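You operate a simulated robot arm through the tools that you are given. There is no shell and no other tool. Be economical: measure what you need, move in short steps, check, and stop when the job is done.

You run a simulated robot arm. Do the job below in one go: nothing can be reset, and whatever is moved stays where it is left.

Task
Take the brush on the robot bench and put it away on the rework bench. Take the gauge ring and put it on the packing table. Pull the right cabinet door open. The order is free.

Only the result counts: the job must be done as asked and must still hold three seconds after the hand-in. Knocking over, shifting, dropping, spilling or breaking anything else fails it.

Robot
A 7-joint arm with a two-finger parallel gripper on a trunk, on a base that drives. Base frame: it is fixed to the floor where the robot stands at the start and does not move with it; the origin is under the middle of the robot, x ahead of it, y to its left, z up; the surface under the hand at the start is at about z = 0.803. Readings come in m, rad, newtons and seconds.
With the tool pointing down near the work surface it reaches from about 0.18 to 0.72 m from the robot's upright axis, wherever it stands. Its first joint turns from -2.897 to 2.897 rad. Places, roughly: packing table [-3.8, 0.3, 0.8]; rework bench [-3.8, 1.9, 0.8]; right cabinet door [1.4, -1.1, 0.3]. Payload 1.57 kg.
The tool frame sits at the grasp point between the pads (the TCP): z along the fingers, y along the line on which they close. The tips reach 0.03 m beyond it. The gripper opens to 0.11 m. The fingers are 0.024 m wide and 0.012 m thick; the gripper's body (0.048 by 0.112 m) begins 0.078 m behind the TCP.
Orientation is that of the tool frame in the base frame, as [roll, pitch, yaw] about the fixed x, y, z axes, in that order (R = Rz(yaw) Ry(pitch) Rx(roll)). With the fingers straight down and closing along the base's y, the tool's x points along the base's -x, its y along +y and its z along -z.

Tools
- The arm moves only by the tool arm_command. Its argument "series" is one flat list of numbers, 7 for each row, row after row: the turn, a rotation vector about the base's x, y, z in rad, then the shift along the base's x, y, z in m, then the opening in per cent of the stroke, from 0 (shut) to 100 (fully open). In form: [rx, ry, rz, x, y, z, jaw, rx, ry, rz, x, y, z, jaw, ...]. A call has 1 to 20 rows; each row shifts and turns the commanded pose from where the row before left it. A row lasts 0.2 s, in which the tool goes at most 0.05 m and 0.15 rad; a call with a longer step from one row to the next is refused whole, and so is a gripper value outside its range. A pose out of reach is approached as far as the arm can. The call stops where the force on the tool passes 40 N (or 10 N more than at its start, if that is more) or the arm is blocked; 0.2 s more then pass. Each finger travels about 0.045 m/s and halts on what it meets, pressing with about 23 N; the grip force reading is that of the motor and also rises with nothing between the fingers. The clock runs only during rows and for 0.2 s after the last one: add rows that do not move to give the fingers time. The reply holds the time, the measured pose of the TCP, the force on the tool along the base axes, the opening and the grip force, in the units named above and with some noise, with the torque about the TCP (base axes, N m) and any sound that the robot's microphone picked up.
- Cameras (640 x 400 px; columns grow to the right, rows downward): "scene" is now at [0.0143, 0.1781, 1.4322]; the picture's right is [0.28, -0.96, 0.00], its down [-0.73, -0.21, -0.65] and it looks along [0.63, 0.18, -0.76] (base axes); focal length 290 px, centre (320, 200). "wrist" rides on the gripper at [0.07, 0.016, -0.141] in the tool frame; the picture's right is [-0.23, 0.97, 0.00], its down [-0.86, -0.20, -0.48] and it looks along [-0.47, -0.11, 0.88] (tool axes); focal length 222 px, centre (320, 200). There is no depth. A picture from a camera that has moved, and an enlarged one, comes with that camera's place and axes in the base frame and with its lens.
- camera(camera): a new picture of that camera. It takes no simulated time.
- move_column(by): slides the trunk up (or, below 0, down) by that many m; the arm and the scene camera ride with it, the base frame stays. It gives what a move gives, with no picture.
- roll_base(legs): drives the robot by 1 to 6 legs, each [ahead, turn to the left] in m and rad, along the robot's own axes; the way and the turn of a leg run together, so that a leg with both is an arc; at most 1.5 m and 3.142 rad a leg. The arm and the cameras ride along, it lands a little off, and it stops where it bumps. It gives what a move gives.
- aim_head(pan, tilt): turns the head with the scene camera to pan (to the left, within 2.705 rad either way) and tilt (down, from -0.506 to 1.204), counted from straight ahead of the robot. It gives what a move gives.
- enlarge(camera, box): a new picture of the part [left, top, right, bottom] of that camera's present view, enlarged. It takes no simulated time.
- hand_in(): hands the job in; it is judged then, once.

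Go step by step. Nothing tells you exact positions but the pictures and the camera data: compare them with the known pose of the tool, close in by small moves and look again before you grip or let go. The budget is 165 turns and 120 pictures, counting those below and the enlarged ones. Unless the task says otherwise, let go and move clear before handing in, and close with one line.

The tools are called after ">>>" by a JSON object that holds its "api" and its "payload". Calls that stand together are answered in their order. arm_command: Moves the arm, as the interface text tells. Its arguments: {"type":"object","properties":{"series":{"type":"array"}},"required":["series"]} The other tools are called the same way: move_column (by) slides the trunk up or down; roll_base (legs) drives the base; aim_head (pan, tilt) turns the head that bears the scene camera; camera (camera) takes a picture; enlarge (camera, box) takes an enlarged picture of a part of a camera's view; hand_in () hands the job in.

At the start:

```text
time: 0.0
tcp_pos: [0.4513, 0.1656, 1.0301]
tcp_rot: [3.141, 0.0, 3.141]
force: [-0.5, 0.5, 0.0]
ft_torque: [-0.05, 0.01, -0.03]
grip_width: 0.1101
grip_force: 0.0
trunk travel left (down, up): [-0.375, 0.215]
robot x, y, heading: [-0.001, 0.0015, -0.0]
head pan, tilt: [0.279, 0.862]
```

scene: 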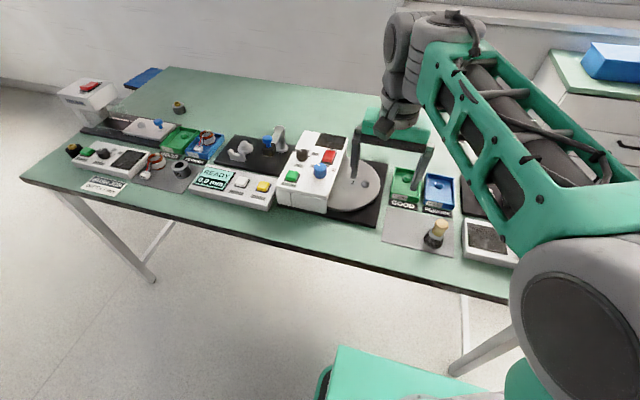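
wrist: 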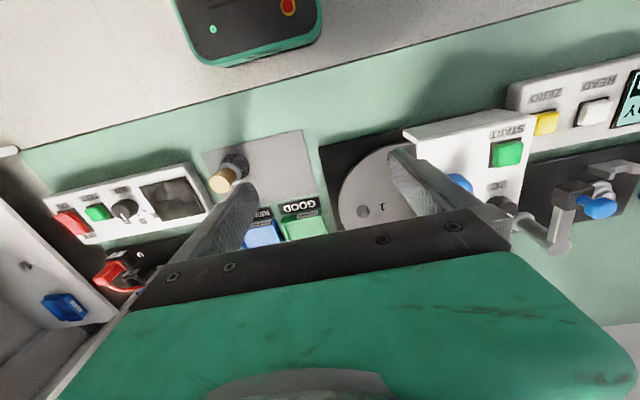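

I see the robot bench with several stations; a brush-like item with a wooden handle stands near the front edge, and ring-like items lie to the left. I'll zoom in to identify them.

>>> {"api": "enlarge", "payload": {"camera": "scene", "box": [50, 60, 290, 210]}}

>>> {"api": "enlarge", "payload": {"camera": "scene", "box": [280, 120, 520, 270]}}

```text
2.67 times, centred on (170, 135) of scene
camera zoom: at [0.0143, 0.1781, 1.4322], right [0.28, -0.96, 0.0], down [-0.73, -0.21, -0.65], along [0.63, 0.18, -0.76], focal length 774 px, centre (720, 373)
```

zoom: 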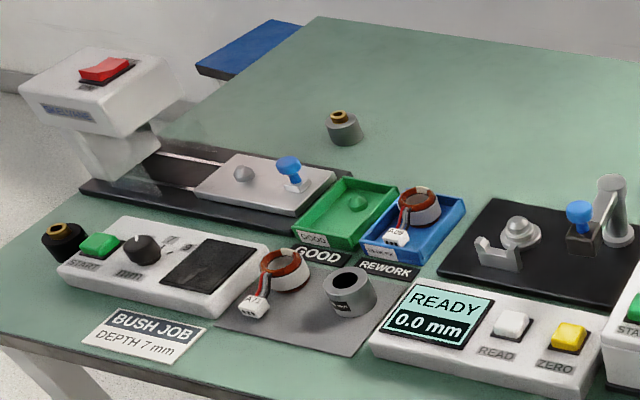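

```text
2.67 times, centred on (400, 195) of scene
camera zoom: at [0.0143, 0.1781, 1.4322], right [0.28, -0.96, 0.0], down [-0.73, -0.21, -0.65], along [0.63, 0.18, -0.76], focal length 774 px, centre (107, 213)
```

zoom: 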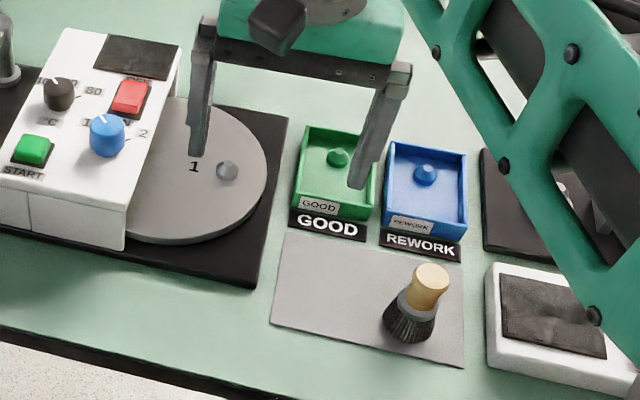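

The brush stands bristles-down; the grey ring at the left mat is a candidate for the gauge ring. I'll zoom in on it, and look around for the rest.

>>> {"api": "enlarge", "payload": {"camera": "scene", "box": [130, 145, 210, 195]}}

>>> {"api": "aim_head", "payload": {"pan": -0.7, "tilt": 0.6}}

>>> {"api": "camera", "payload": {"camera": "scene"}}

```text
8.00 times, centred on (170, 170) of scene
camera zoom: at [0.0143, 0.1781, 1.4322], right [0.28, -0.96, 0.0], down [-0.73, -0.21, -0.65], along [0.63, 0.18, -0.76], focal length 2320 px, centre (1520, 440)
```

zoom: 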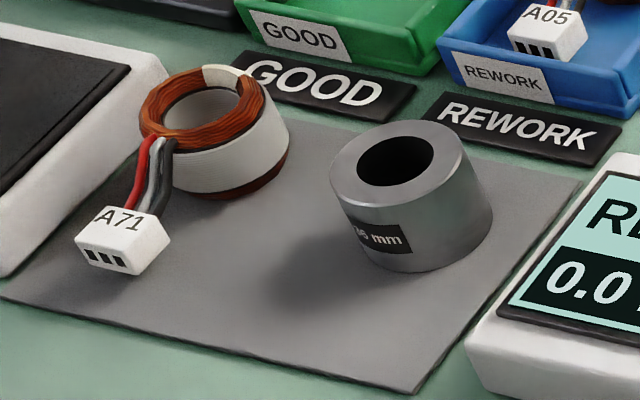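

```text
time: 1.2
tcp_pos: [0.4518, 0.1671, 1.0293]
tcp_rot: [3.141, 0.001, -3.141]
force: [0.0, -0.2, -0.2]
ft_torque: [0.0, 0.03, 0.0]
grip_width: 0.1099
grip_force: 0.0
trunk travel left (down, up): [-0.375, 0.215]
robot x, y, heading: [-0.0025, 0.0013, 0.003]
head pan, tilt: [-0.7, 0.6]
```

```text
114 pictures are left
camera scene: at [0.0073, 0.0999, 1.454], right [-0.64, -0.77, 0.0], down [-0.43, 0.36, -0.82], along [0.63, -0.53, -0.57], focal length 290 px, centre (320, 200)
```

scene: 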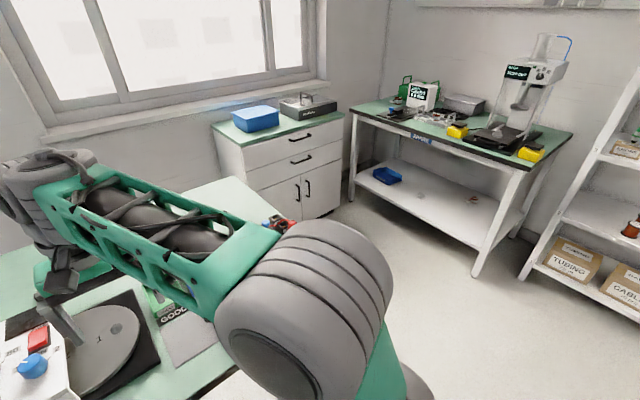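

The gauge ring ("..6 mm") is about [0.52, 0.76], the brush about [0.48, 0.01]. I'll look at the tables behind me and at the cabinet up close.

>>> {"api": "enlarge", "payload": {"camera": "scene", "box": [200, 80, 392, 230]}}

>>> {"api": "aim_head", "payload": {"pan": 2.7, "tilt": 0.3}}

>>> {"api": "camera", "payload": {"camera": "scene"}}

```text
2.67 times, centred on (296, 155) of scene
camera zoom: at [0.0073, 0.0999, 1.454], right [-0.64, -0.77, 0.0], down [-0.43, 0.36, -0.82], along [0.63, -0.53, -0.57], focal length 774 px, centre (384, 320)
```

zoom: 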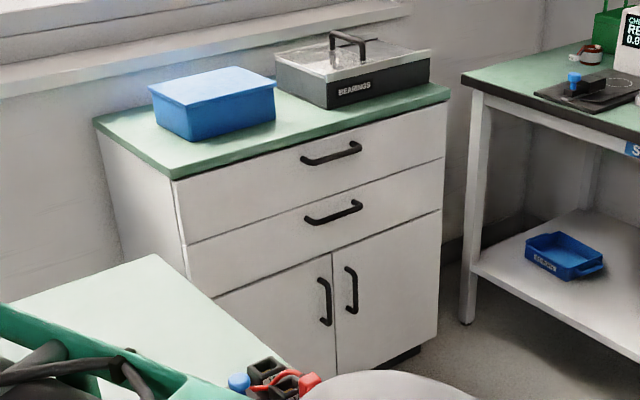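

```text
time: 4.1
tcp_pos: [0.4524, 0.1662, 1.0297]
tcp_rot: [3.142, 0.0, -3.141]
force: [-1.0, -0.1, -0.8]
ft_torque: [-0.01, -0.01, -0.01]
grip_width: 0.1102
grip_force: 0.1
trunk travel left (down, up): [-0.375, 0.215]
robot x, y, heading: [-0.0012, -0.0013, -0.001]
head pan, tilt: [2.7, 0.3]
```

```text
112 pictures are left
camera scene: at [-0.1447, 0.1967, 1.4815], right [0.43, 0.9, 0.0], down [0.27, -0.13, -0.96], along [-0.86, 0.41, -0.3], focal length 290 px, centre (320, 200)
```

scene: 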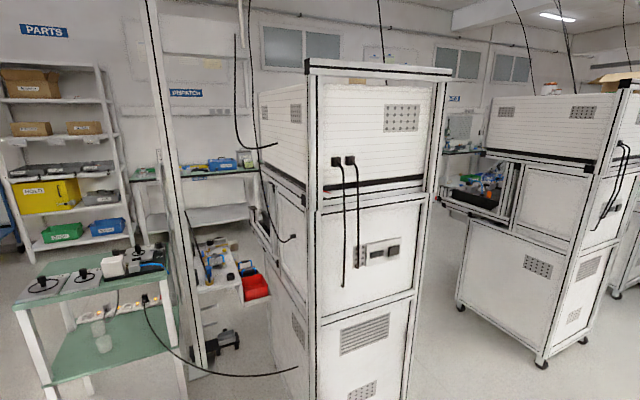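

Machines stand between me and the far tables; I'll look round on the other side to plan a route.

>>> {"api": "aim_head", "payload": {"pan": -2.7, "tilt": 0.4}}

>>> {"api": "camera", "payload": {"camera": "scene"}}

>>> {"api": "aim_head", "payload": {"pan": 1.7, "tilt": 0.4}}

>>> {"api": "camera", "payload": {"camera": "scene"}}

>>> {"api": "aim_head", "payload": {"pan": -1.7, "tilt": 0.4}}

>>> {"api": "camera", "payload": {"camera": "scene"}}

```text
time: 8.3
tcp_pos: [0.4524, 0.166, 1.0295]
tcp_rot: [3.141, 0.0, -3.141]
force: [-0.9, 0.1, -0.5]
ft_torque: [0.0, -0.02, 0.01]
grip_width: 0.1102
grip_force: 0.2
trunk travel left (down, up): [-0.375, 0.215]
robot x, y, heading: [-0.0014, 0.0004, -0.004]
head pan, tilt: [-2.7, 0.4]
```

```text
111 pictures are left
camera scene: at [-0.144, 0.1172, 1.4723], right [-0.43, 0.9, 0.0], down [0.35, 0.17, -0.92], along [-0.83, -0.39, -0.39], focal length 290 px, centre (320, 200)
```

scene: 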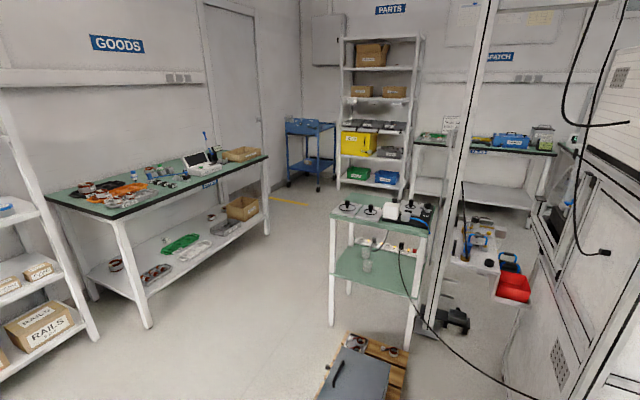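

```text
time: 11.8
tcp_pos: [0.4519, 0.165, 1.0289]
tcp_rot: [3.141, -0.001, -3.141]
force: [0.1, 0.6, -0.5]
ft_torque: [-0.01, 0.05, -0.01]
grip_width: 0.1099
grip_force: 0.0
trunk travel left (down, up): [-0.375, 0.215]
robot x, y, heading: [0.0006, -0.001, 0.002]
head pan, tilt: [1.7, 0.4]
```

```text
110 pictures are left
camera scene: at [-0.0722, 0.2487, 1.4722], right [0.99, 0.13, 0.0], down [0.05, -0.39, -0.92], along [-0.12, 0.91, -0.39], focal length 290 px, centre (320, 200)
```

scene: 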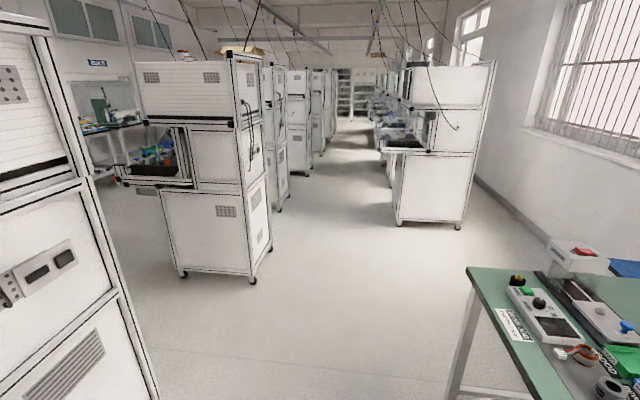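

```text
time: 14.7
tcp_pos: [0.4524, 0.1654, 1.0291]
tcp_rot: [-3.142, -0.001, 3.141]
force: [0.2, 0.3, 0.6]
ft_torque: [-0.01, 0.03, -0.02]
grip_width: 0.11
grip_force: 0.0
trunk travel left (down, up): [-0.375, 0.215]
robot x, y, heading: [-0.0015, 0.0017, -0.002]
head pan, tilt: [-1.7, 0.4]
```

```text
109 pictures are left
camera scene: at [-0.0722, 0.0649, 1.4723], right [-0.99, 0.13, 0.0], down [0.05, 0.39, -0.92], along [-0.12, -0.91, -0.39], focal length 290 px, centre (320, 200)
```

scene: 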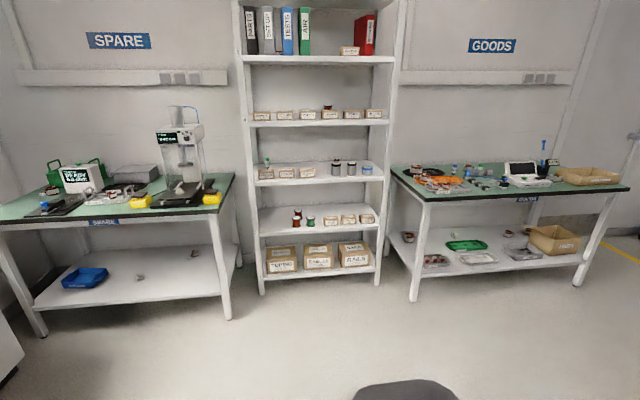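

The packing table is the DISPATCH one behind; a route runs south of the small cart (y≈-0.93). Both cameras put the brush at about (0.475, 0.014), so I move over it and check.

>>> {"api": "arm_command", "payload": {"series": [0, 0, 0, 0.006, -0.038, -0.01, 100, 0, 0, 0, 0.006, -0.038, -0.01, 100, 0, 0, 0, 0.006, -0.038, -0.02, 100, 0, 0, 0, 0.005, -0.037, -0.03, 100, 0, 0, 0, 0, 0, 0, 100, 0, 0, 0, 0, 0, 0, 100]}}

>>> {"api": "camera", "payload": {"camera": "wrist"}}

>>> {"api": "aim_head", "payload": {"pan": 0.1, "tilt": 0.95}}

>>> {"api": "camera", "payload": {"camera": "scene"}}

```text
time: 16.1
tcp_pos: [0.4746, 0.0136, 0.9599]
tcp_rot: [-3.14, -0.001, -3.142]
force: [0.4, -1.2, 0.5]
ft_torque: [0.01, 0.0, 0.03]
grip_width: 0.1099
grip_force: 0.1
trunk travel left (down, up): [-0.375, 0.215]
robot x, y, heading: [0.0024, 0.0027, -0.001]
head pan, tilt: [-1.7, 0.4]
```

```text
108 pictures are left
camera wrist: at [0.4062, 0.0312, 1.102], right [0.23, 0.97, 0.0], down [0.86, -0.2, 0.48], along [0.47, -0.11, -0.88], focal length 222 px, centre (320, 200)
```

wrist: 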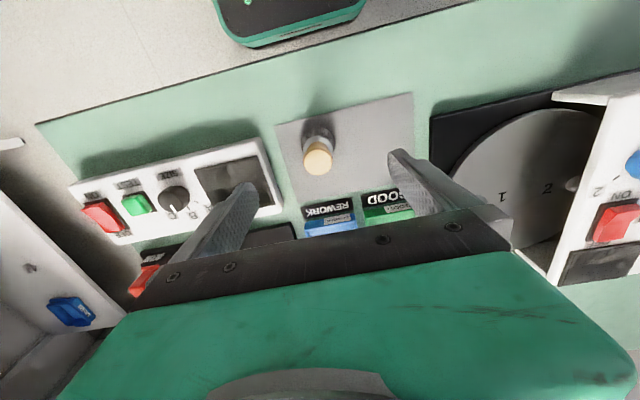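

```text
time: 17.9
tcp_pos: [0.4759, 0.0132, 0.9604]
tcp_rot: [-3.141, 0.001, 3.141]
force: [0.7, 0.2, 0.3]
ft_torque: [0.0, 0.03, -0.02]
grip_width: 0.1099
grip_force: 0.1
trunk travel left (down, up): [-0.375, 0.215]
robot x, y, heading: [0.0022, 0.0042, 0.001]
head pan, tilt: [0.099, 0.949]
```

```text
107 pictures are left
camera scene: at [0.0121, 0.1639, 1.4256], right [0.1, -1.0, 0.0], down [-0.81, -0.08, -0.58], along [0.58, 0.06, -0.81], focal length 290 px, centre (320, 200)
```

scene: 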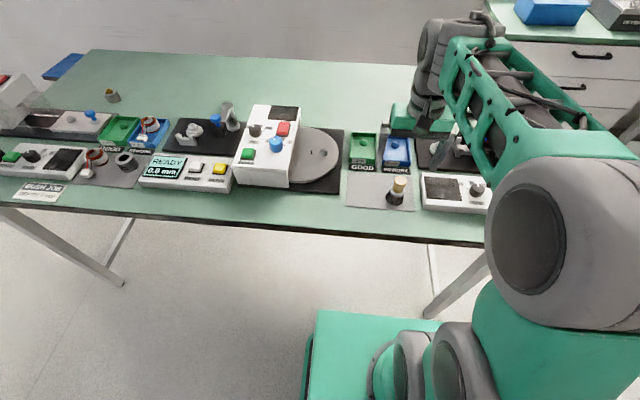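

All views agree on the brush at (0.474, 0.014) with its handle top near z 0.885. I descend and grip the handle.

>>> {"api": "arm_command", "payload": {"series": [0, 0, 0, -0.001, 0.001, -0.03, 100, 0, 0, 0, 0, 0, -0.03, 100, 0, 0, 0, 0, 0, -0.025, 100, 0, 0, 0, 0, 0, -0.01, 100, 0, 0, 0, 0, 0, 0, 100]}}

>>> {"api": "camera", "payload": {"camera": "wrist"}}

>>> {"api": "enlarge", "payload": {"camera": "scene", "box": [320, 100, 480, 200]}}

```text
time: 19.1
tcp_pos: [0.4738, 0.0154, 0.8646]
tcp_rot: [3.142, -0.001, 3.142]
force: [-0.2, -0.7, -0.4]
ft_torque: [-0.01, 0.0, 0.04]
grip_width: 0.1099
grip_force: 0.1
trunk travel left (down, up): [-0.375, 0.215]
robot x, y, heading: [-0.0018, -0.0049, 0.001]
head pan, tilt: [0.099, 0.949]
```

```text
106 pictures are left
camera wrist: at [0.4055, 0.033, 1.0066], right [0.23, 0.97, 0.0], down [0.86, -0.2, 0.48], along [0.47, -0.11, -0.88], focal length 222 px, centre (320, 200)
```

wrist: 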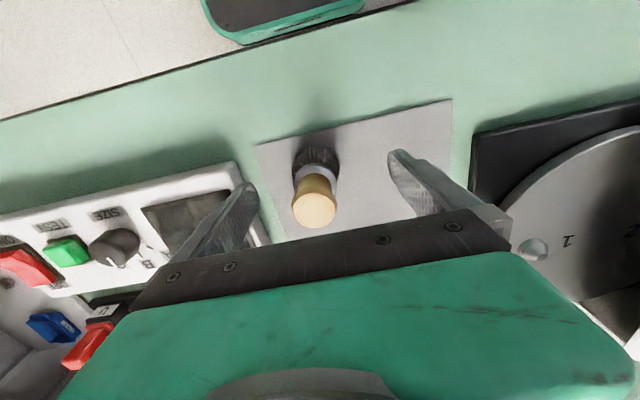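

```text
4.00 times, centred on (400, 150) of scene
camera zoom: at [0.0121, 0.164, 1.4256], right [0.1, -1.0, 0.0], down [-0.81, -0.08, -0.58], along [0.58, 0.06, -0.81], focal length 1160 px, centre (0, 400)
```

zoom: 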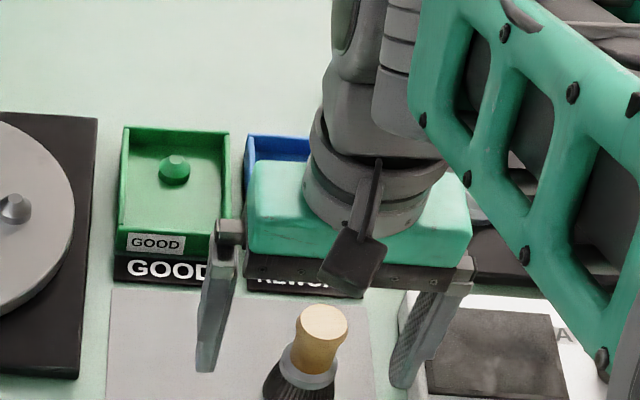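

The handle lies between the pads; I close gently and lift.

>>> {"api": "arm_command", "payload": {"series": [0, 0, 0, -0.002, -0.0015, 0, 100, 0, 0, 0, 0, 0, 0, 60, 0, 0, 0, 0, 0, 0, 40, 0, 0, 0, 0, 0, 0, 15, 0, 0, 0, 0, 0, 0, 0, 0, 0, 0, 0, 0, 0, 0, 0, 0, 0, 0, 0, 0, 0, 0, 0, 0, 0, 0, 0, 0]}}

>>> {"api": "camera", "payload": {"camera": "wrist"}}

```text
time: 20.9
tcp_pos: [0.4732, 0.0142, 0.8652]
tcp_rot: [3.141, 0.001, 3.141]
force: [0.0, -1.5, 1.8]
ft_torque: [-0.05, -0.03, -0.02]
grip_width: 0.0352
grip_force: 23.4
trunk travel left (down, up): [-0.375, 0.215]
robot x, y, heading: [-0.0006, -0.0021, 0.0]
head pan, tilt: [0.099, 0.949]
```

```text
104 pictures are left
camera wrist: at [0.4035, 0.0323, 1.0068], right [0.23, 0.97, 0.0], down [0.85, -0.2, 0.48], along [0.47, -0.11, -0.88], focal length 222 px, centre (320, 200)
```

wrist: 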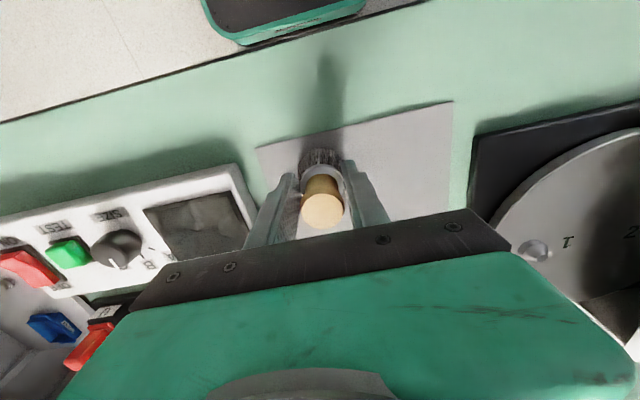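

The brush is held. I lift it and draw the arm in for the drive.

>>> {"api": "arm_command", "payload": {"series": [0, 0, 0, 0, 0, 0.02, 0, 0, 0, 0, 0, 0, 0.03, 0, 0, 0, 0, 0, 0, 0.04, 0, 0, 0, 0, 0, 0, 0.04, 0, 0, 0, 0, 0, 0, 0.04, 0, 0, 0, 0, -0.03, 0, 0.02, 0, 0, 0, 0, -0.04, 0, 0, 0, 0, 0, 0, -0.04, 0, 0, 0, 0, 0, 0, -0.02, 0, 0, 0, 0, 0, 0, 0, 0, 0, 0]}}

>>> {"api": "camera", "payload": {"camera": "wrist"}}

>>> {"api": "aim_head", "payload": {"pan": -1.0, "tilt": 1.1}}

>>> {"api": "camera", "payload": {"camera": "scene"}}

```text
time: 23.1
tcp_pos: [0.3437, 0.0143, 1.0566]
tcp_rot: [-3.141, 0.0, 3.141]
force: [0.5, -0.3, -1.0]
ft_torque: [-0.02, 0.04, 0.0]
grip_width: 0.0355
grip_force: 23.4
trunk travel left (down, up): [-0.375, 0.215]
robot x, y, heading: [0.0008, 0.0027, -0.005]
head pan, tilt: [0.099, 0.949]
```

```text
103 pictures are left
camera wrist: at [0.2737, 0.0316, 1.1975], right [0.23, 0.97, 0.0], down [0.85, -0.2, 0.48], along [0.47, -0.11, -0.88], focal length 222 px, centre (320, 200)
```

wrist: 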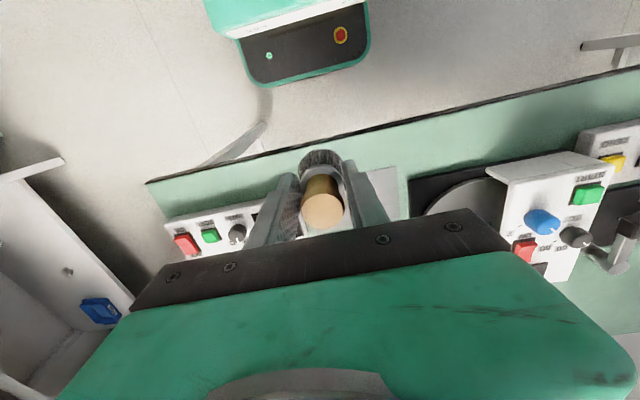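

```text
time: 24.4
tcp_pos: [0.3438, 0.0144, 1.0554]
tcp_rot: [-3.14, 0.001, -3.141]
force: [-0.4, -0.1, -0.3]
ft_torque: [0.02, 0.0, 0.02]
grip_width: 0.0351
grip_force: 23.2
trunk travel left (down, up): [-0.375, 0.215]
robot x, y, heading: [0.0048, 0.0025, -0.001]
head pan, tilt: [-1.0, 1.1]
```

```text
102 pictures are left
camera scene: at [-0.0262, 0.1036, 1.4154], right [-0.84, -0.54, 0.0], down [-0.48, 0.75, -0.45], along [0.25, -0.38, -0.89], focal length 290 px, centre (320, 200)
```

scene: 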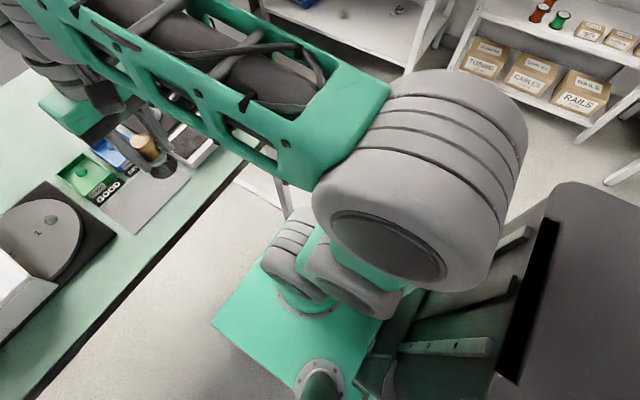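

The brush is secure. I drive right to y≈-0.92, then turn to face -x.

>>> {"api": "roll_base", "payload": {"legs": [[0, -1.571], [0.92, 0], [0, -1.571]]}}

>>> {"api": "aim_head", "payload": {"pan": 0, "tilt": 0.5}}

>>> {"api": "camera", "payload": {"camera": "scene"}}

```text
time: 36.9
tcp_pos: [-0.3516, -0.928, 1.0558]
tcp_rot: [-3.141, -0.001, -0.023]
force: [-1.6, 0.4, -0.7]
ft_torque: [0.04, 0.0, 0.02]
grip_width: 0.035
grip_force: 23.6
trunk travel left (down, up): [-0.375, 0.215]
robot x, y, heading: [-0.0072, -0.9248, 3.114]
head pan, tilt: [-1.0, 1.1]
```

```text
time: 38.2
tcp_pos: [-0.351, -0.9274, 1.0555]
tcp_rot: [-3.141, 0.0, -0.022]
force: [0.2, 0.7, 0.3]
ft_torque: [-0.02, 0.01, 0.01]
grip_width: 0.0349
grip_force: 22.8
trunk travel left (down, up): [-0.375, 0.215]
robot x, y, heading: [-0.0066, -0.9208, 3.122]
head pan, tilt: [0.0, 0.499]
```

```text
101 pictures are left
camera scene: at [-0.0421, -1.0736, 1.4631], right [0.02, 1.0, 0.0], down [0.48, -0.01, -0.88], along [-0.88, 0.02, -0.48], focal length 290 px, centre (320, 200)
```

scene: 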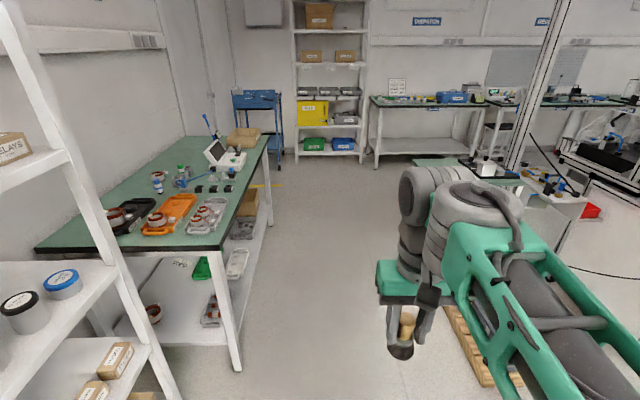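

The corridor is clear. I drive along it to x≈-2.8 and turn north.

>>> {"api": "roll_base", "payload": {"legs": [[0, 0.022], [1.4, 0], [1.38, 0], [0, -1.571]]}}

>>> {"api": "aim_head", "payload": {"pan": 0.4, "tilt": 0.45}}

>>> {"api": "camera", "payload": {"camera": "scene"}}

>>> {"api": "aim_head", "payload": {"pan": -0.3, "tilt": 0.6}}

>>> {"api": "camera", "payload": {"camera": "scene"}}

```text
time: 55.9
tcp_pos: [-2.814, -0.5573, 1.0566]
tcp_rot: [-3.141, 0.001, -1.58]
force: [0.1, -0.1, -0.6]
ft_torque: [-0.01, 0.02, -0.02]
grip_width: 0.035
grip_force: 23.4
trunk travel left (down, up): [-0.375, 0.215]
robot x, y, heading: [-2.8009, -0.9019, 1.564]
head pan, tilt: [0.0, 0.499]
```

```text
time: 56.8
tcp_pos: [-2.8138, -0.5567, 1.0563]
tcp_rot: [-3.141, 0.0, -1.579]
force: [1.1, 0.4, -1.6]
ft_torque: [-0.01, -0.01, 0.01]
grip_width: 0.0347
grip_force: 22.9
trunk travel left (down, up): [-0.375, 0.215]
robot x, y, heading: [-2.8031, -0.8986, 1.564]
head pan, tilt: [0.4, 0.45]
```

```text
100 pictures are left
camera scene: at [-2.9928, -0.8727, 1.4676], right [0.92, 0.38, 0.0], down [0.17, -0.4, -0.9], along [-0.34, 0.83, -0.44], focal length 290 px, centre (320, 200)
```

scene: 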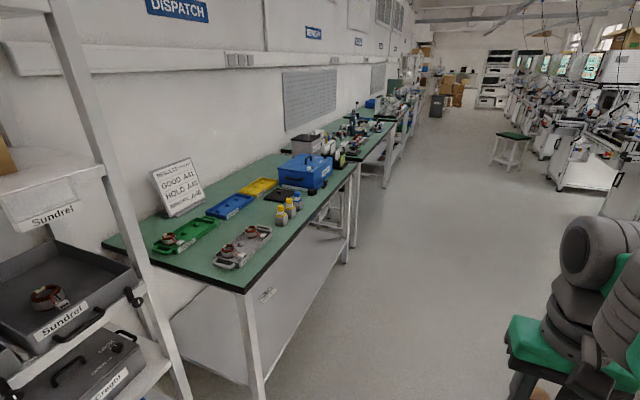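

```text
time: 57.9
tcp_pos: [-2.8139, -0.5584, 1.0563]
tcp_rot: [3.141, -0.001, -1.58]
force: [-0.3, -0.6, 0.2]
ft_torque: [0.01, 0.01, -0.02]
grip_width: 0.0348
grip_force: 22.8
trunk travel left (down, up): [-0.375, 0.215]
robot x, y, heading: [-2.8033, -0.9017, 1.56]
head pan, tilt: [-0.3, 0.6]
```

```text
99 pictures are left
camera scene: at [-2.9311, -0.8734, 1.454], right [0.95, -0.3, 0.0], down [-0.17, -0.54, -0.83], along [0.25, 0.79, -0.56], focal length 290 px, centre (320, 200)
```

scene: 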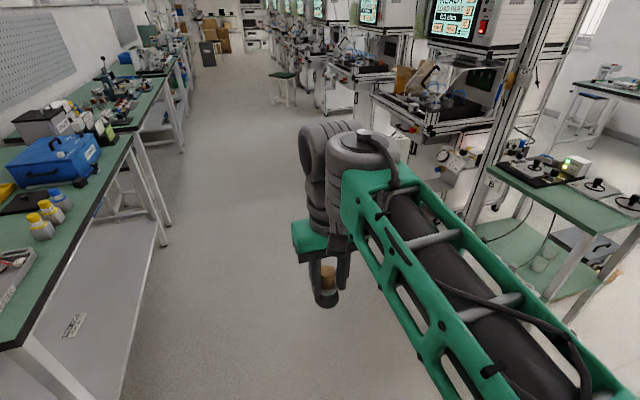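

The aisle is clear, and the packing table's front edge is x≈-3.49 (y -0.3..1.0). I drive on to the rework bench and look at it.

>>> {"api": "roll_base", "payload": {"legs": [[1.3, 0], [1.3, 0]]}}

>>> {"api": "aim_head", "payload": {"pan": 1.5, "tilt": 0.75}}

>>> {"api": "camera", "payload": {"camera": "scene"}}

```text
time: 70.5
tcp_pos: [-2.701, 2.0469, 1.0562]
tcp_rot: [3.141, 0.001, -1.624]
force: [1.2, 0.4, -0.2]
ft_torque: [0.02, 0.02, -0.02]
grip_width: 0.0349
grip_force: 22.6
trunk travel left (down, up): [-0.375, 0.215]
robot x, y, heading: [-2.7082, 1.7025, 1.518]
head pan, tilt: [-0.3, 0.6]
```

```text
time: 72.3
tcp_pos: [-2.7008, 2.0473, 1.0556]
tcp_rot: [3.141, 0.0, -1.624]
force: [0.4, -0.6, 0.8]
ft_torque: [-0.01, -0.03, -0.04]
grip_width: 0.0346
grip_force: 23.1
trunk travel left (down, up): [-0.375, 0.215]
robot x, y, heading: [-2.705, 1.7047, 1.518]
head pan, tilt: [1.499, 0.75]
```

```text
98 pictures are left
camera scene: at [-2.9443, 1.6637, 1.4411], right [0.12, 0.99, 0.0], down [0.68, -0.08, -0.73], along [-0.73, 0.09, -0.68], focal length 290 px, centre (320, 200)
```

scene: 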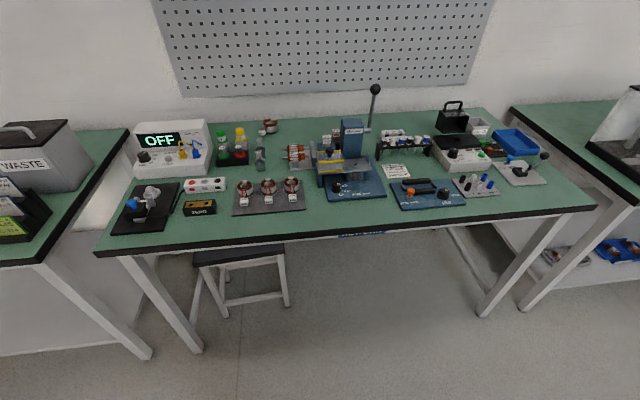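

The rework bench is quite full. I zoom in to find a free spot and any label for the brush.

>>> {"api": "enlarge", "payload": {"camera": "scene", "box": [100, 100, 340, 250]}}

>>> {"api": "enlarge", "payload": {"camera": "scene", "box": [360, 90, 600, 240]}}

```text
2.67 times, centred on (220, 175) of scene
camera zoom: at [-2.9443, 1.6637, 1.4411], right [0.12, 0.99, 0.0], down [0.68, -0.08, -0.73], along [-0.73, 0.09, -0.68], focal length 774 px, centre (587, 267)
```

zoom: 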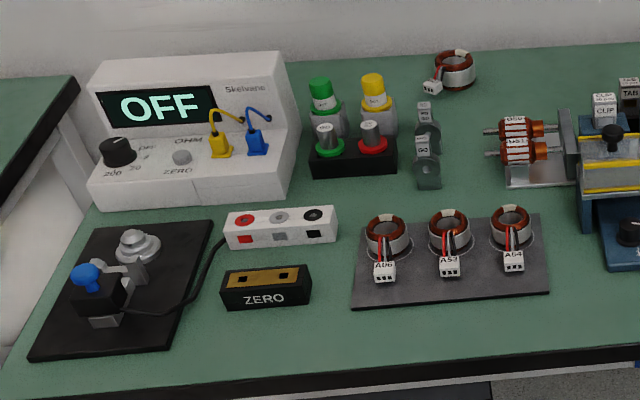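

```text
2.67 times, centred on (480, 165) of scene
camera zoom: at [-2.9443, 1.6637, 1.4411], right [0.12, 0.99, 0.0], down [0.68, -0.08, -0.73], along [-0.73, 0.09, -0.68], focal length 774 px, centre (-107, 293)
```

zoom: 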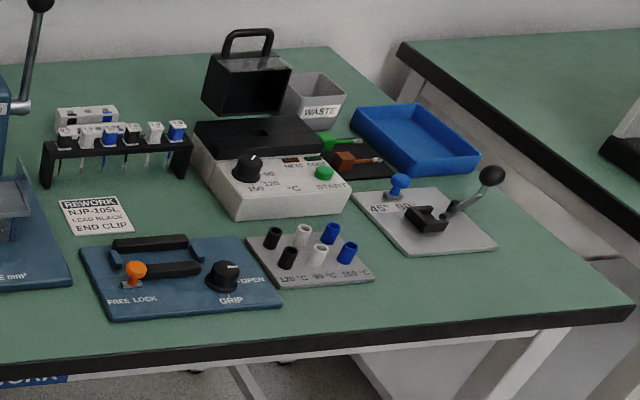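

There is a free spot at about (-3.56, 1.735), in front between the coil mat and the press. I turn to face the bench and drive up.

>>> {"api": "roll_base", "payload": {"legs": [[0, 1.623], [0.27, 0]]}}

>>> {"api": "aim_head", "payload": {"pan": -0.1, "tilt": 0.9}}

>>> {"api": "camera", "payload": {"camera": "scene"}}

```text
time: 78.2
tcp_pos: [-3.3153, 1.6847, 1.0562]
tcp_rot: [3.141, 0.001, 0.008]
force: [0.1, 0.0, 0.0]
ft_torque: [-0.04, 0.03, -0.04]
grip_width: 0.0344
grip_force: 23.3
trunk travel left (down, up): [-0.375, 0.215]
robot x, y, heading: [-2.9698, 1.7003, -3.133]
head pan, tilt: [1.499, 0.75]
```

```text
time: 79.9
tcp_pos: [-3.3149, 1.684, 1.0548]
tcp_rot: [-3.14, 0.0, 0.008]
force: [0.0, 0.1, -0.7]
ft_torque: [0.03, 0.0, -0.01]
grip_width: 0.0345
grip_force: 22.6
trunk travel left (down, up): [-0.375, 0.215]
robot x, y, heading: [-2.9706, 1.7019, -3.135]
head pan, tilt: [-0.099, 0.901]
```

```text
95 pictures are left
camera scene: at [-2.9867, 1.5558, 1.4292], right [0.09, 1.0, 0.0], down [0.78, -0.07, -0.62], along [-0.62, 0.06, -0.78], focal length 290 px, centre (320, 200)
```

scene: 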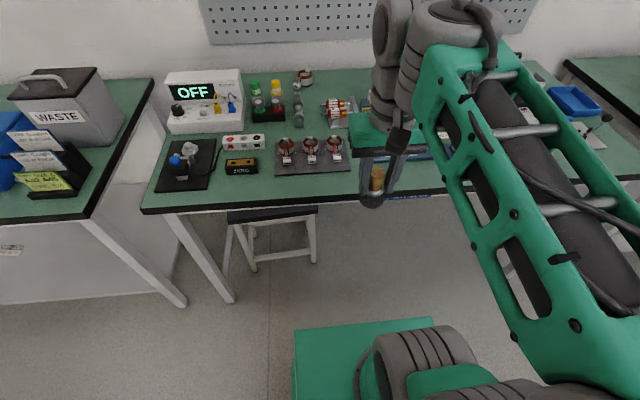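

I extend the arm over the free spot at height and check with the wrist camera.

>>> {"api": "arm_command", "payload": {"series": [0, 0, 0, -0.035, 0.009, 0, 0, 0, 0, 0, -0.035, 0.009, 0, 0, 0, 0, 0, -0.035, 0.009, 0, 0, 0, 0, 0, -0.035, 0.009, 0, 0, 0, 0, 0, -0.035, 0.009, -0.02, 0, 0, 0, 0, -0.035, 0.009, -0.03, 0, 0, 0, 0, -0.035, 0.009, -0.03, 0, 0, 0, 0, 0, 0, 0, 0]}}

>>> {"api": "camera", "payload": {"camera": "wrist"}}

>>> {"api": "enlarge", "payload": {"camera": "scene", "box": [260, 100, 460, 225]}}

```text
time: 81.7
tcp_pos: [-3.5611, 1.749, 0.9772]
tcp_rot: [3.141, 0.0, 0.008]
force: [0.5, -0.1, -0.1]
ft_torque: [-0.02, -0.03, 0.0]
grip_width: 0.0346
grip_force: 23.1
trunk travel left (down, up): [-0.375, 0.215]
robot x, y, heading: [-2.9731, 1.6994, -3.132]
head pan, tilt: [-0.099, 0.901]
```

```text
94 pictures are left
camera wrist: at [-3.4917, 1.7346, 1.1189], right [-0.22, -0.98, 0.0], down [-0.86, 0.19, 0.48], along [-0.47, 0.1, -0.88], focal length 222 px, centre (320, 200)
```

wrist: 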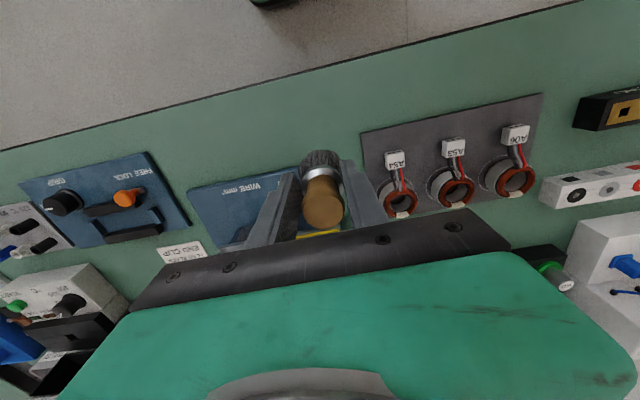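

```text
3.20 times, centred on (360, 162) of scene
camera zoom: at [-2.9872, 1.556, 1.4292], right [0.09, 1.0, 0.0], down [0.78, -0.07, -0.62], along [-0.62, 0.06, -0.78], focal length 928 px, centre (192, 320)
```

zoom: 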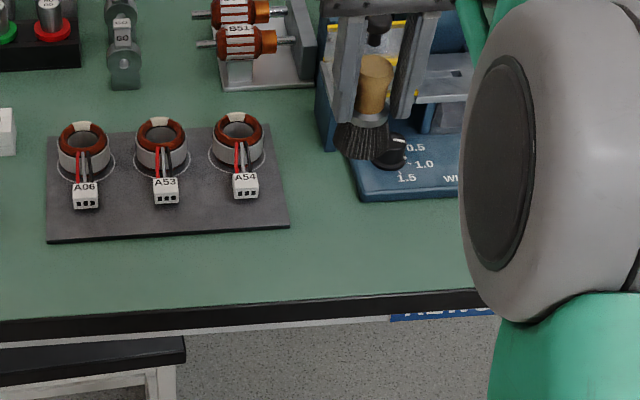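

The landing spot is free on all sides. I lower the brush.

>>> {"api": "arm_command", "payload": {"series": [0, 0, 0, 0, 0, -0.03, 0, 0, 0, 0, 0, 0, -0.03, 0, 0, 0, 0, 0, 0, -0.025, 0, 0, 0, 0, 0, 0, -0.015, 0, 0, 0, 0, 0, 0, -0.005, 0, 0, 0, 0, 0, 0, -0.003, 0, 0, 0, 0, 0, 0, 0, 0]}}

>>> {"api": "enlarge", "payload": {"camera": "scene", "box": [260, 100, 460, 225]}}

>>> {"api": "camera", "payload": {"camera": "wrist"}}

```text
time: 83.3
tcp_pos: [-3.5606, 1.7462, 0.8704]
tcp_rot: [3.141, 0.007, 0.007]
force: [-6.7, 4.7, 32.2]
ft_torque: [0.23, 0.53, -0.04]
grip_width: 0.0378
grip_force: 22.8
trunk travel left (down, up): [-0.375, 0.215]
robot x, y, heading: [-2.9734, 1.7043, -3.134]
head pan, tilt: [-0.099, 0.901]
```

```text
3.20 times, centred on (360, 162) of scene
camera zoom: at [-2.9849, 1.5562, 1.4294], right [0.09, 1.0, 0.0], down [0.78, -0.07, -0.62], along [-0.62, 0.06, -0.78], focal length 928 px, centre (192, 320)
```

zoom: 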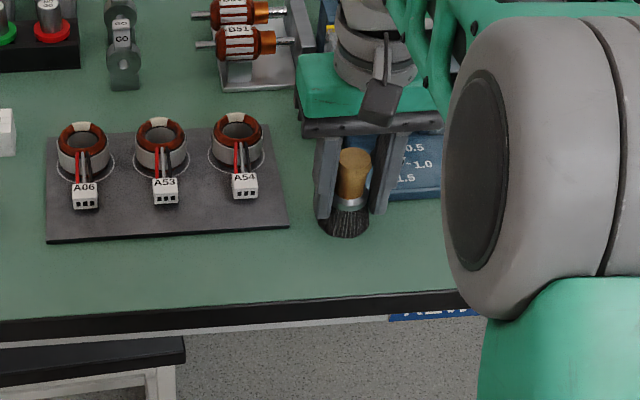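

```text
91 pictures are left
camera wrist: at [-3.4893, 1.7319, 1.0125], right [-0.22, -0.98, 0.0], down [-0.85, 0.19, 0.48], along [-0.47, 0.11, -0.88], focal length 222 px, centre (320, 200)
```

wrist: 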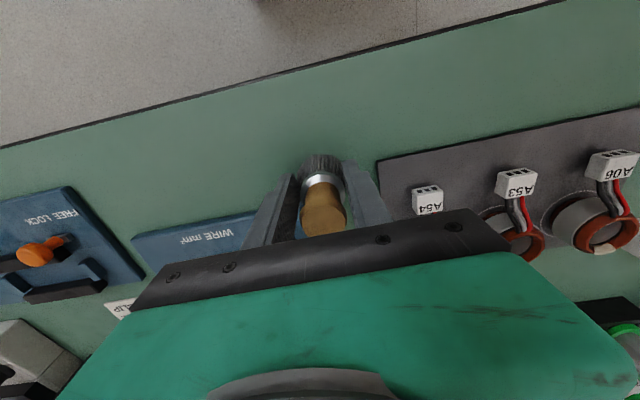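

It touches down with 32 N; I ease up a little, then release slightly and look.

>>> {"api": "arm_command", "payload": {"series": [0, 0, 0, 0, 0, 0.001, 0, 0, 0, 0, 0, 0, 0.001, 0, 0, 0, 0, 0, 0, 0, 0]}}

```text
time: 84.1
tcp_pos: [-3.5598, 1.7468, 0.8709]
tcp_rot: [3.141, 0.003, 0.009]
force: [-8.5, 4.4, 25.1]
ft_torque: [0.16, 0.71, -0.02]
grip_width: 0.0378
grip_force: 22.9
trunk travel left (down, up): [-0.375, 0.215]
robot x, y, heading: [-2.98, 1.7011, -3.133]
head pan, tilt: [-0.099, 0.901]
```

>>> {"api": "arm_command", "payload": {"series": [0, 0, 0, 0, 0, 0.001, 0, 0, 0, 0, 0, 0, 0.001, 0, 0, 0, 0, 0, 0, 0.001, 0, 0, 0, 0, 0, 0, 0, 0]}}

```text
time: 85.1
tcp_pos: [-3.5588, 1.7469, 0.8704]
tcp_rot: [-3.142, -0.005, 0.008]
force: [-0.4, -1.1, 5.0]
ft_torque: [0.01, 0.17, 0.08]
grip_width: 0.0379
grip_force: 22.7
trunk travel left (down, up): [-0.375, 0.215]
robot x, y, heading: [-2.9706, 1.7014, -3.131]
head pan, tilt: [-0.099, 0.901]
```

The force is nearly relieved, so I open slowly and rise clear.

>>> {"api": "arm_command", "payload": {"series": [0, 0, 0, 0, 0, 0, 38, 0, 0, 0, 0, 0, 0, 42, 0, 0, 0, 0, 0, 0, 50, 0, 0, 0, 0, 0, 0, 60, 0, 0, 0, 0, 0, 0, 65, 0, 0, 0, 0, 0, 0, 65, 0, 0, 0, 0, 0, 0, 65]}}

>>> {"api": "camera", "payload": {"camera": "wrist"}}

```text
time: 86.7
tcp_pos: [-3.562, 1.7469, 0.8725]
tcp_rot: [3.14, 0.001, 0.01]
force: [0.6, 0.9, 0.5]
ft_torque: [0.0, -0.02, -0.01]
grip_width: 0.0713
grip_force: 0.0
trunk travel left (down, up): [-0.375, 0.215]
robot x, y, heading: [-2.9713, 1.7023, -3.133]
head pan, tilt: [-0.099, 0.901]
```

```text
90 pictures are left
camera wrist: at [-3.4904, 1.7321, 1.0147], right [-0.22, -0.98, 0.0], down [-0.86, 0.19, 0.48], along [-0.47, 0.1, -0.88], focal length 222 px, centre (320, 200)
```

wrist: 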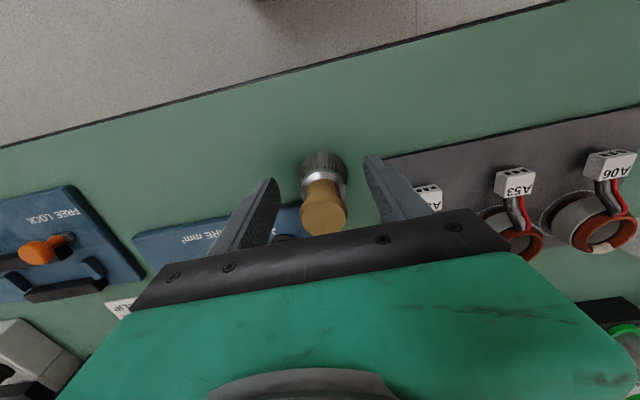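

The brush stands free. I rise straight up and draw back.

>>> {"api": "arm_command", "payload": {"series": [0, 0, 0, 0, 0, 0.02, 65, 0, 0, 0, 0, 0, 0.03, 65, 0, 0, 0, 0, 0, 0.04, 65, 0, 0, 0, 0, 0, 0.04, 65, 0, 0, 0, 0, 0, 0.04, 65, 0, 0, 0, 0.03, -0.01, 0.02, 65, 0, 0, 0, 0.04, -0.01, 0, 65, 0, 0, 0, 0.05, -0.01, 0, 65, 0, 0, 0, 0.05, -0.01, 0, 65, 0, 0, 0, 0.04, -0.01, 0, 65, 0, 0, 0, 0, 0, 0, 65]}}

>>> {"api": "camera", "payload": {"camera": "scene"}}

```text
refused: row 8 steps farther than a row can; nothing moved
```

```text
89 pictures are left
camera scene: at [-2.9867, 1.5559, 1.4292], right [0.09, 1.0, 0.0], down [0.78, -0.07, -0.62], along [-0.62, 0.06, -0.78], focal length 290 px, centre (320, 200)
```

scene: 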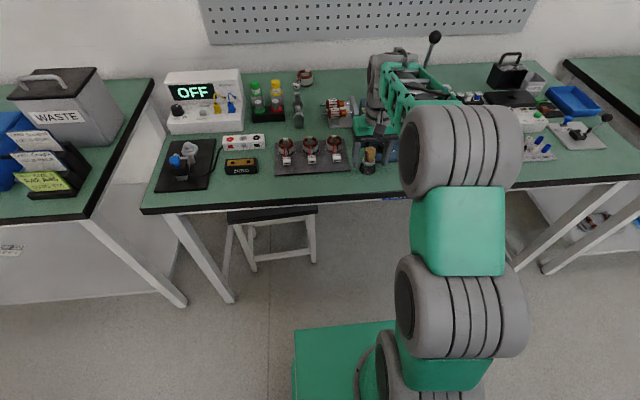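

>>> {"api": "arm_command", "payload": {"series": [0, 0, 0, 0, 0, 0.02, 65, 0, 0, 0, 0, 0, 0.03, 65, 0, 0, 0, 0, 0, 0.04, 65, 0, 0, 0, 0, 0, 0.04, 65, 0, 0, 0, 0, 0, 0.04, 65, 0, 0, 0, 0.03, -0.01, 0.02, 65, 0, 0, 0, 0.04, -0.01, 0, 65, 0, 0, 0, 0.045, -0.01, 0, 65, 0, 0, 0, 0.045, -0.01, 0, 65, 0, 0, 0, 0.04, -0.01, 0, 65, 0, 0, 0, 0, 0, 0, 65]}}

>>> {"api": "camera", "payload": {"camera": "scene"}}

```text
time: 89.1
tcp_pos: [-3.3606, 1.6956, 1.0605]
tcp_rot: [3.141, -0.001, 0.008]
force: [-0.1, -0.3, 0.5]
ft_torque: [0.02, 0.0, 0.0]
grip_width: 0.0714
grip_force: 0.0
trunk travel left (down, up): [-0.375, 0.215]
robot x, y, heading: [-2.9688, 1.7024, -3.131]
head pan, tilt: [-0.099, 0.901]
```

```text
88 pictures are left
camera scene: at [-2.9863, 1.5559, 1.4292], right [0.09, 1.0, 0.0], down [0.78, -0.07, -0.62], along [-0.62, 0.06, -0.78], focal length 290 px, centre (320, 200)
```

scene: 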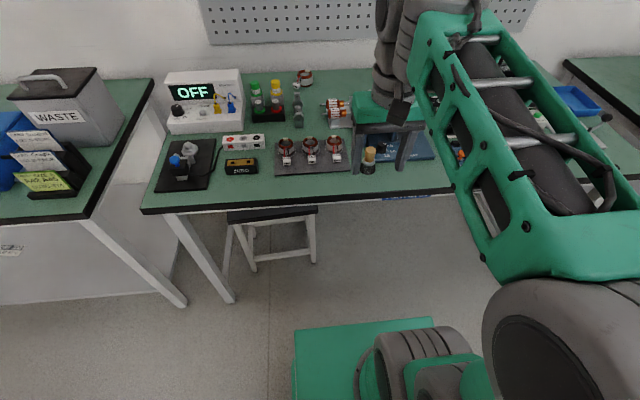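

The brush is put away. I drive back by the same route for the gauge ring.

>>> {"api": "roll_base", "payload": {"legs": [[-0.2, 0], [0, 1.562], [1.3, 0], [1.3, 0]]}}

```text
time: 106.9
tcp_pos: [-2.6383, -1.3108, 1.0625]
tcp_rot: [-3.141, 0.0, 1.63]
force: [-0.9, -0.6, -0.2]
ft_torque: [-0.02, 0.0, 0.0]
grip_width: 0.0716
grip_force: 0.0
trunk travel left (down, up): [-0.375, 0.215]
robot x, y, heading: [-2.6619, -0.9231, -1.513]
head pan, tilt: [-0.099, 0.901]
```

>>> {"api": "roll_base", "payload": {"legs": [[0, 1.513], [1.3, 0]]}}

```text
time: 117.2
tcp_pos: [-0.9694, -0.8861, 1.0629]
tcp_rot: [3.142, 0.001, -3.125]
force: [0.4, 0.6, -0.1]
ft_torque: [0.02, -0.03, 0.01]
grip_width: 0.0717
grip_force: 0.1
trunk travel left (down, up): [-0.375, 0.215]
robot x, y, heading: [-1.3607, -0.897, 0.017]
head pan, tilt: [-0.099, 0.901]
```

>>> {"api": "roll_base", "payload": {"legs": [[1.27, 0], [0, 1.554], [0.8, 0], [0.8, 0], [0, -1.571]]}}

>>> {"api": "aim_head", "payload": {"pan": 0.1, "tilt": 0.95}}

>>> {"api": "camera", "payload": {"camera": "scene"}}

>>> {"api": "camera", "payload": {"camera": "wrist"}}

```text
time: 138.9
tcp_pos: [0.2561, 0.7032, 1.0623]
tcp_rot: [3.141, 0.0, 3.138]
force: [-0.7, 0.4, 0.1]
ft_torque: [0.01, -0.03, -0.02]
grip_width: 0.0714
grip_force: 0.1
trunk travel left (down, up): [-0.375, 0.215]
robot x, y, heading: [-0.1336, 0.7041, -0.001]
head pan, tilt: [-0.099, 0.901]
```

```text
time: 139.7
tcp_pos: [0.2562, 0.7029, 1.0613]
tcp_rot: [-3.141, 0.0, 3.138]
force: [-0.4, 0.7, -0.2]
ft_torque: [0.02, -0.02, 0.01]
grip_width: 0.0716
grip_force: 0.0
trunk travel left (down, up): [-0.375, 0.215]
robot x, y, heading: [-0.1291, 0.7046, -0.003]
head pan, tilt: [0.099, 0.949]
```

```text
87 pictures are left
camera scene: at [-0.1199, 0.8674, 1.4256], right [0.1, -1.0, 0.0], down [-0.81, -0.08, -0.58], along [0.58, 0.06, -0.81], focal length 290 px, centre (320, 200)
```

scene: 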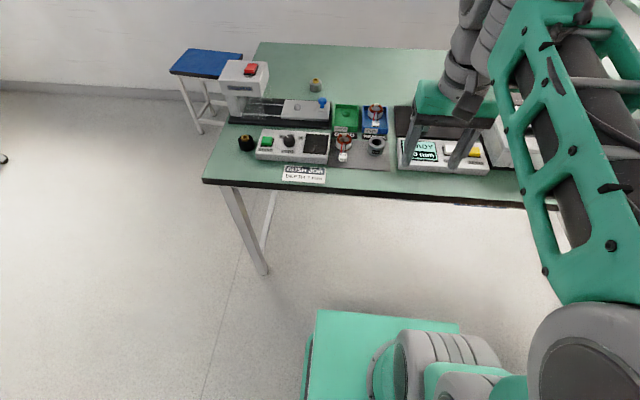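

```text
86 pictures are left
camera wrist: at [0.1875, 0.7214, 1.2035], right [0.23, 0.97, 0.0], down [0.85, -0.2, 0.48], along [0.47, -0.11, -0.88], focal length 222 px, centre (320, 200)
```

wrist: 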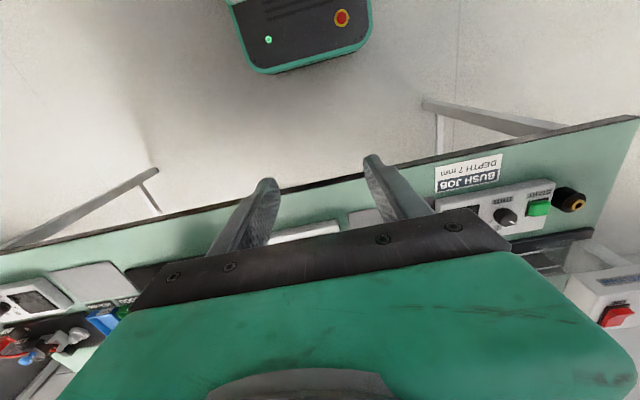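

The ring is ahead. I move the robot a bit closer and zoom in on it.

>>> {"api": "roll_base", "payload": {"legs": [[0.11, 0]]}}

>>> {"api": "camera", "payload": {"camera": "scene"}}

>>> {"api": "enlarge", "payload": {"camera": "scene", "box": [310, 100, 430, 175]}}

```text
time: 140.8
tcp_pos: [0.3667, 0.7014, 1.0609]
tcp_rot: [3.141, -0.001, 3.137]
force: [0.2, -0.6, 0.2]
ft_torque: [0.0, -0.01, 0.03]
grip_width: 0.0716
grip_force: 0.2
trunk travel left (down, up): [-0.375, 0.215]
robot x, y, heading: [-0.023, 0.704, 0.002]
head pan, tilt: [0.099, 0.949]
```

```text
85 pictures are left
camera scene: at [-0.0088, 0.8669, 1.4256], right [0.09, -1.0, 0.0], down [-0.81, -0.08, -0.58], along [0.58, 0.06, -0.81], focal length 290 px, centre (320, 200)
```

scene: 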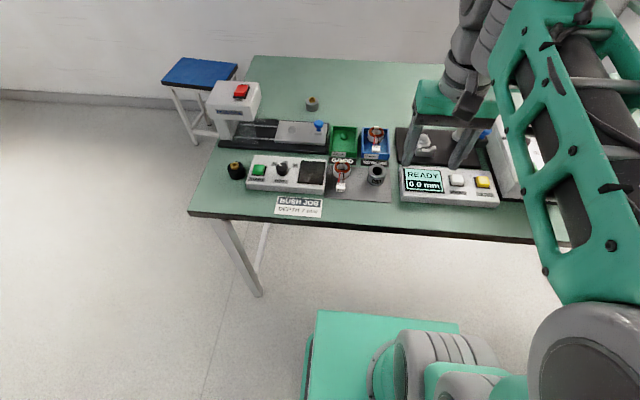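

```text
5.33 times, centred on (370, 138) of scene
camera zoom: at [-0.0088, 0.8669, 1.4256], right [0.09, -1.0, 0.0], down [-0.81, -0.08, -0.58], along [0.58, 0.06, -0.81], focal length 1547 px, centre (53, 533)
```

zoom: 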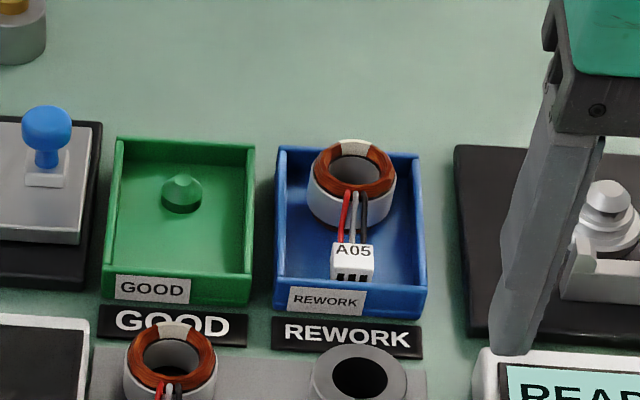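

>>> {"api": "enlarge", "payload": {"camera": "scene", "box": [320, 145, 416, 205]}}

```text
6.67 times, centred on (368, 175) of scene
camera zoom: at [-0.0088, 0.8669, 1.4256], right [0.09, -1.0, 0.0], down [-0.81, -0.08, -0.58], along [0.58, 0.06, -0.81], focal length 1934 px, centre (0, 367)
```

zoom: 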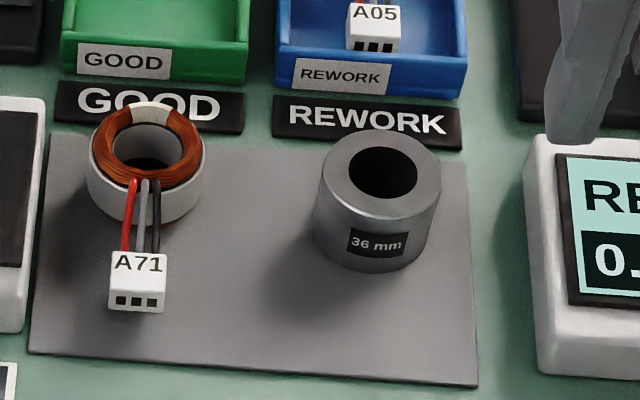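

The gauge ring ("36 mm") is at about (0.520, 0.766), OD ≈0.049, top ≈0.84. I move above it with the jaws at 0.072 m.

>>> {"api": "arm_command", "payload": {"series": [0, 0, 0, 0.0307, 0.0129, -0.02, 66, 0, 0, 0, 0.0307, 0.0129, -0.02, 66, 0, 0, 0, 0.0307, 0.0129, -0.02, 66, 0, 0, 0, 0.0307, 0.0129, -0.02, 66, 0, 0, 0, 0.0305, 0.013, -0.02, 66, 0, 0, 0, 0, 0, -0.03, 66, 0, 0, 0, 0, 0, 0, 66, 0, 0, 0, 0, 0, 0, 66]}}

>>> {"api": "camera", "payload": {"camera": "wrist"}}

>>> {"api": "enlarge", "payload": {"camera": "scene", "box": [320, 130, 416, 190]}}

```text
time: 142.7
tcp_pos: [0.5202, 0.7688, 0.9344]
tcp_rot: [-3.141, 0.0, 3.137]
force: [0.9, -0.2, 0.2]
ft_torque: [-0.01, -0.01, 0.01]
grip_width: 0.0725
grip_force: 0.2
trunk travel left (down, up): [-0.375, 0.215]
robot x, y, heading: [-0.022, 0.7043, -0.0]
head pan, tilt: [0.099, 0.949]
```

```text
82 pictures are left
camera wrist: at [0.4511, 0.7857, 1.0752], right [0.23, 0.97, 0.0], down [0.85, -0.2, 0.48], along [0.47, -0.11, -0.88], focal length 222 px, centre (320, 200)
```

wrist: 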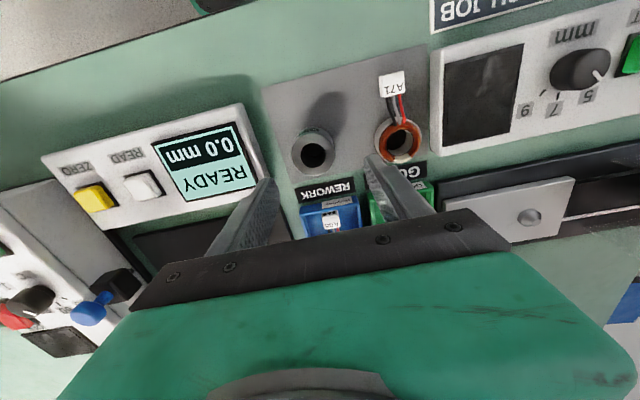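

```text
6.67 times, centred on (368, 160) of scene
camera zoom: at [-0.0088, 0.867, 1.4256], right [0.09, -1.0, 0.0], down [-0.81, -0.08, -0.58], along [0.58, 0.06, -0.81], focal length 1934 px, centre (0, 467)
```

zoom: 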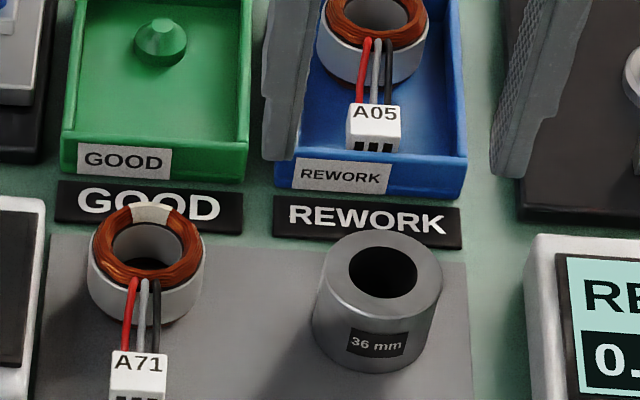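

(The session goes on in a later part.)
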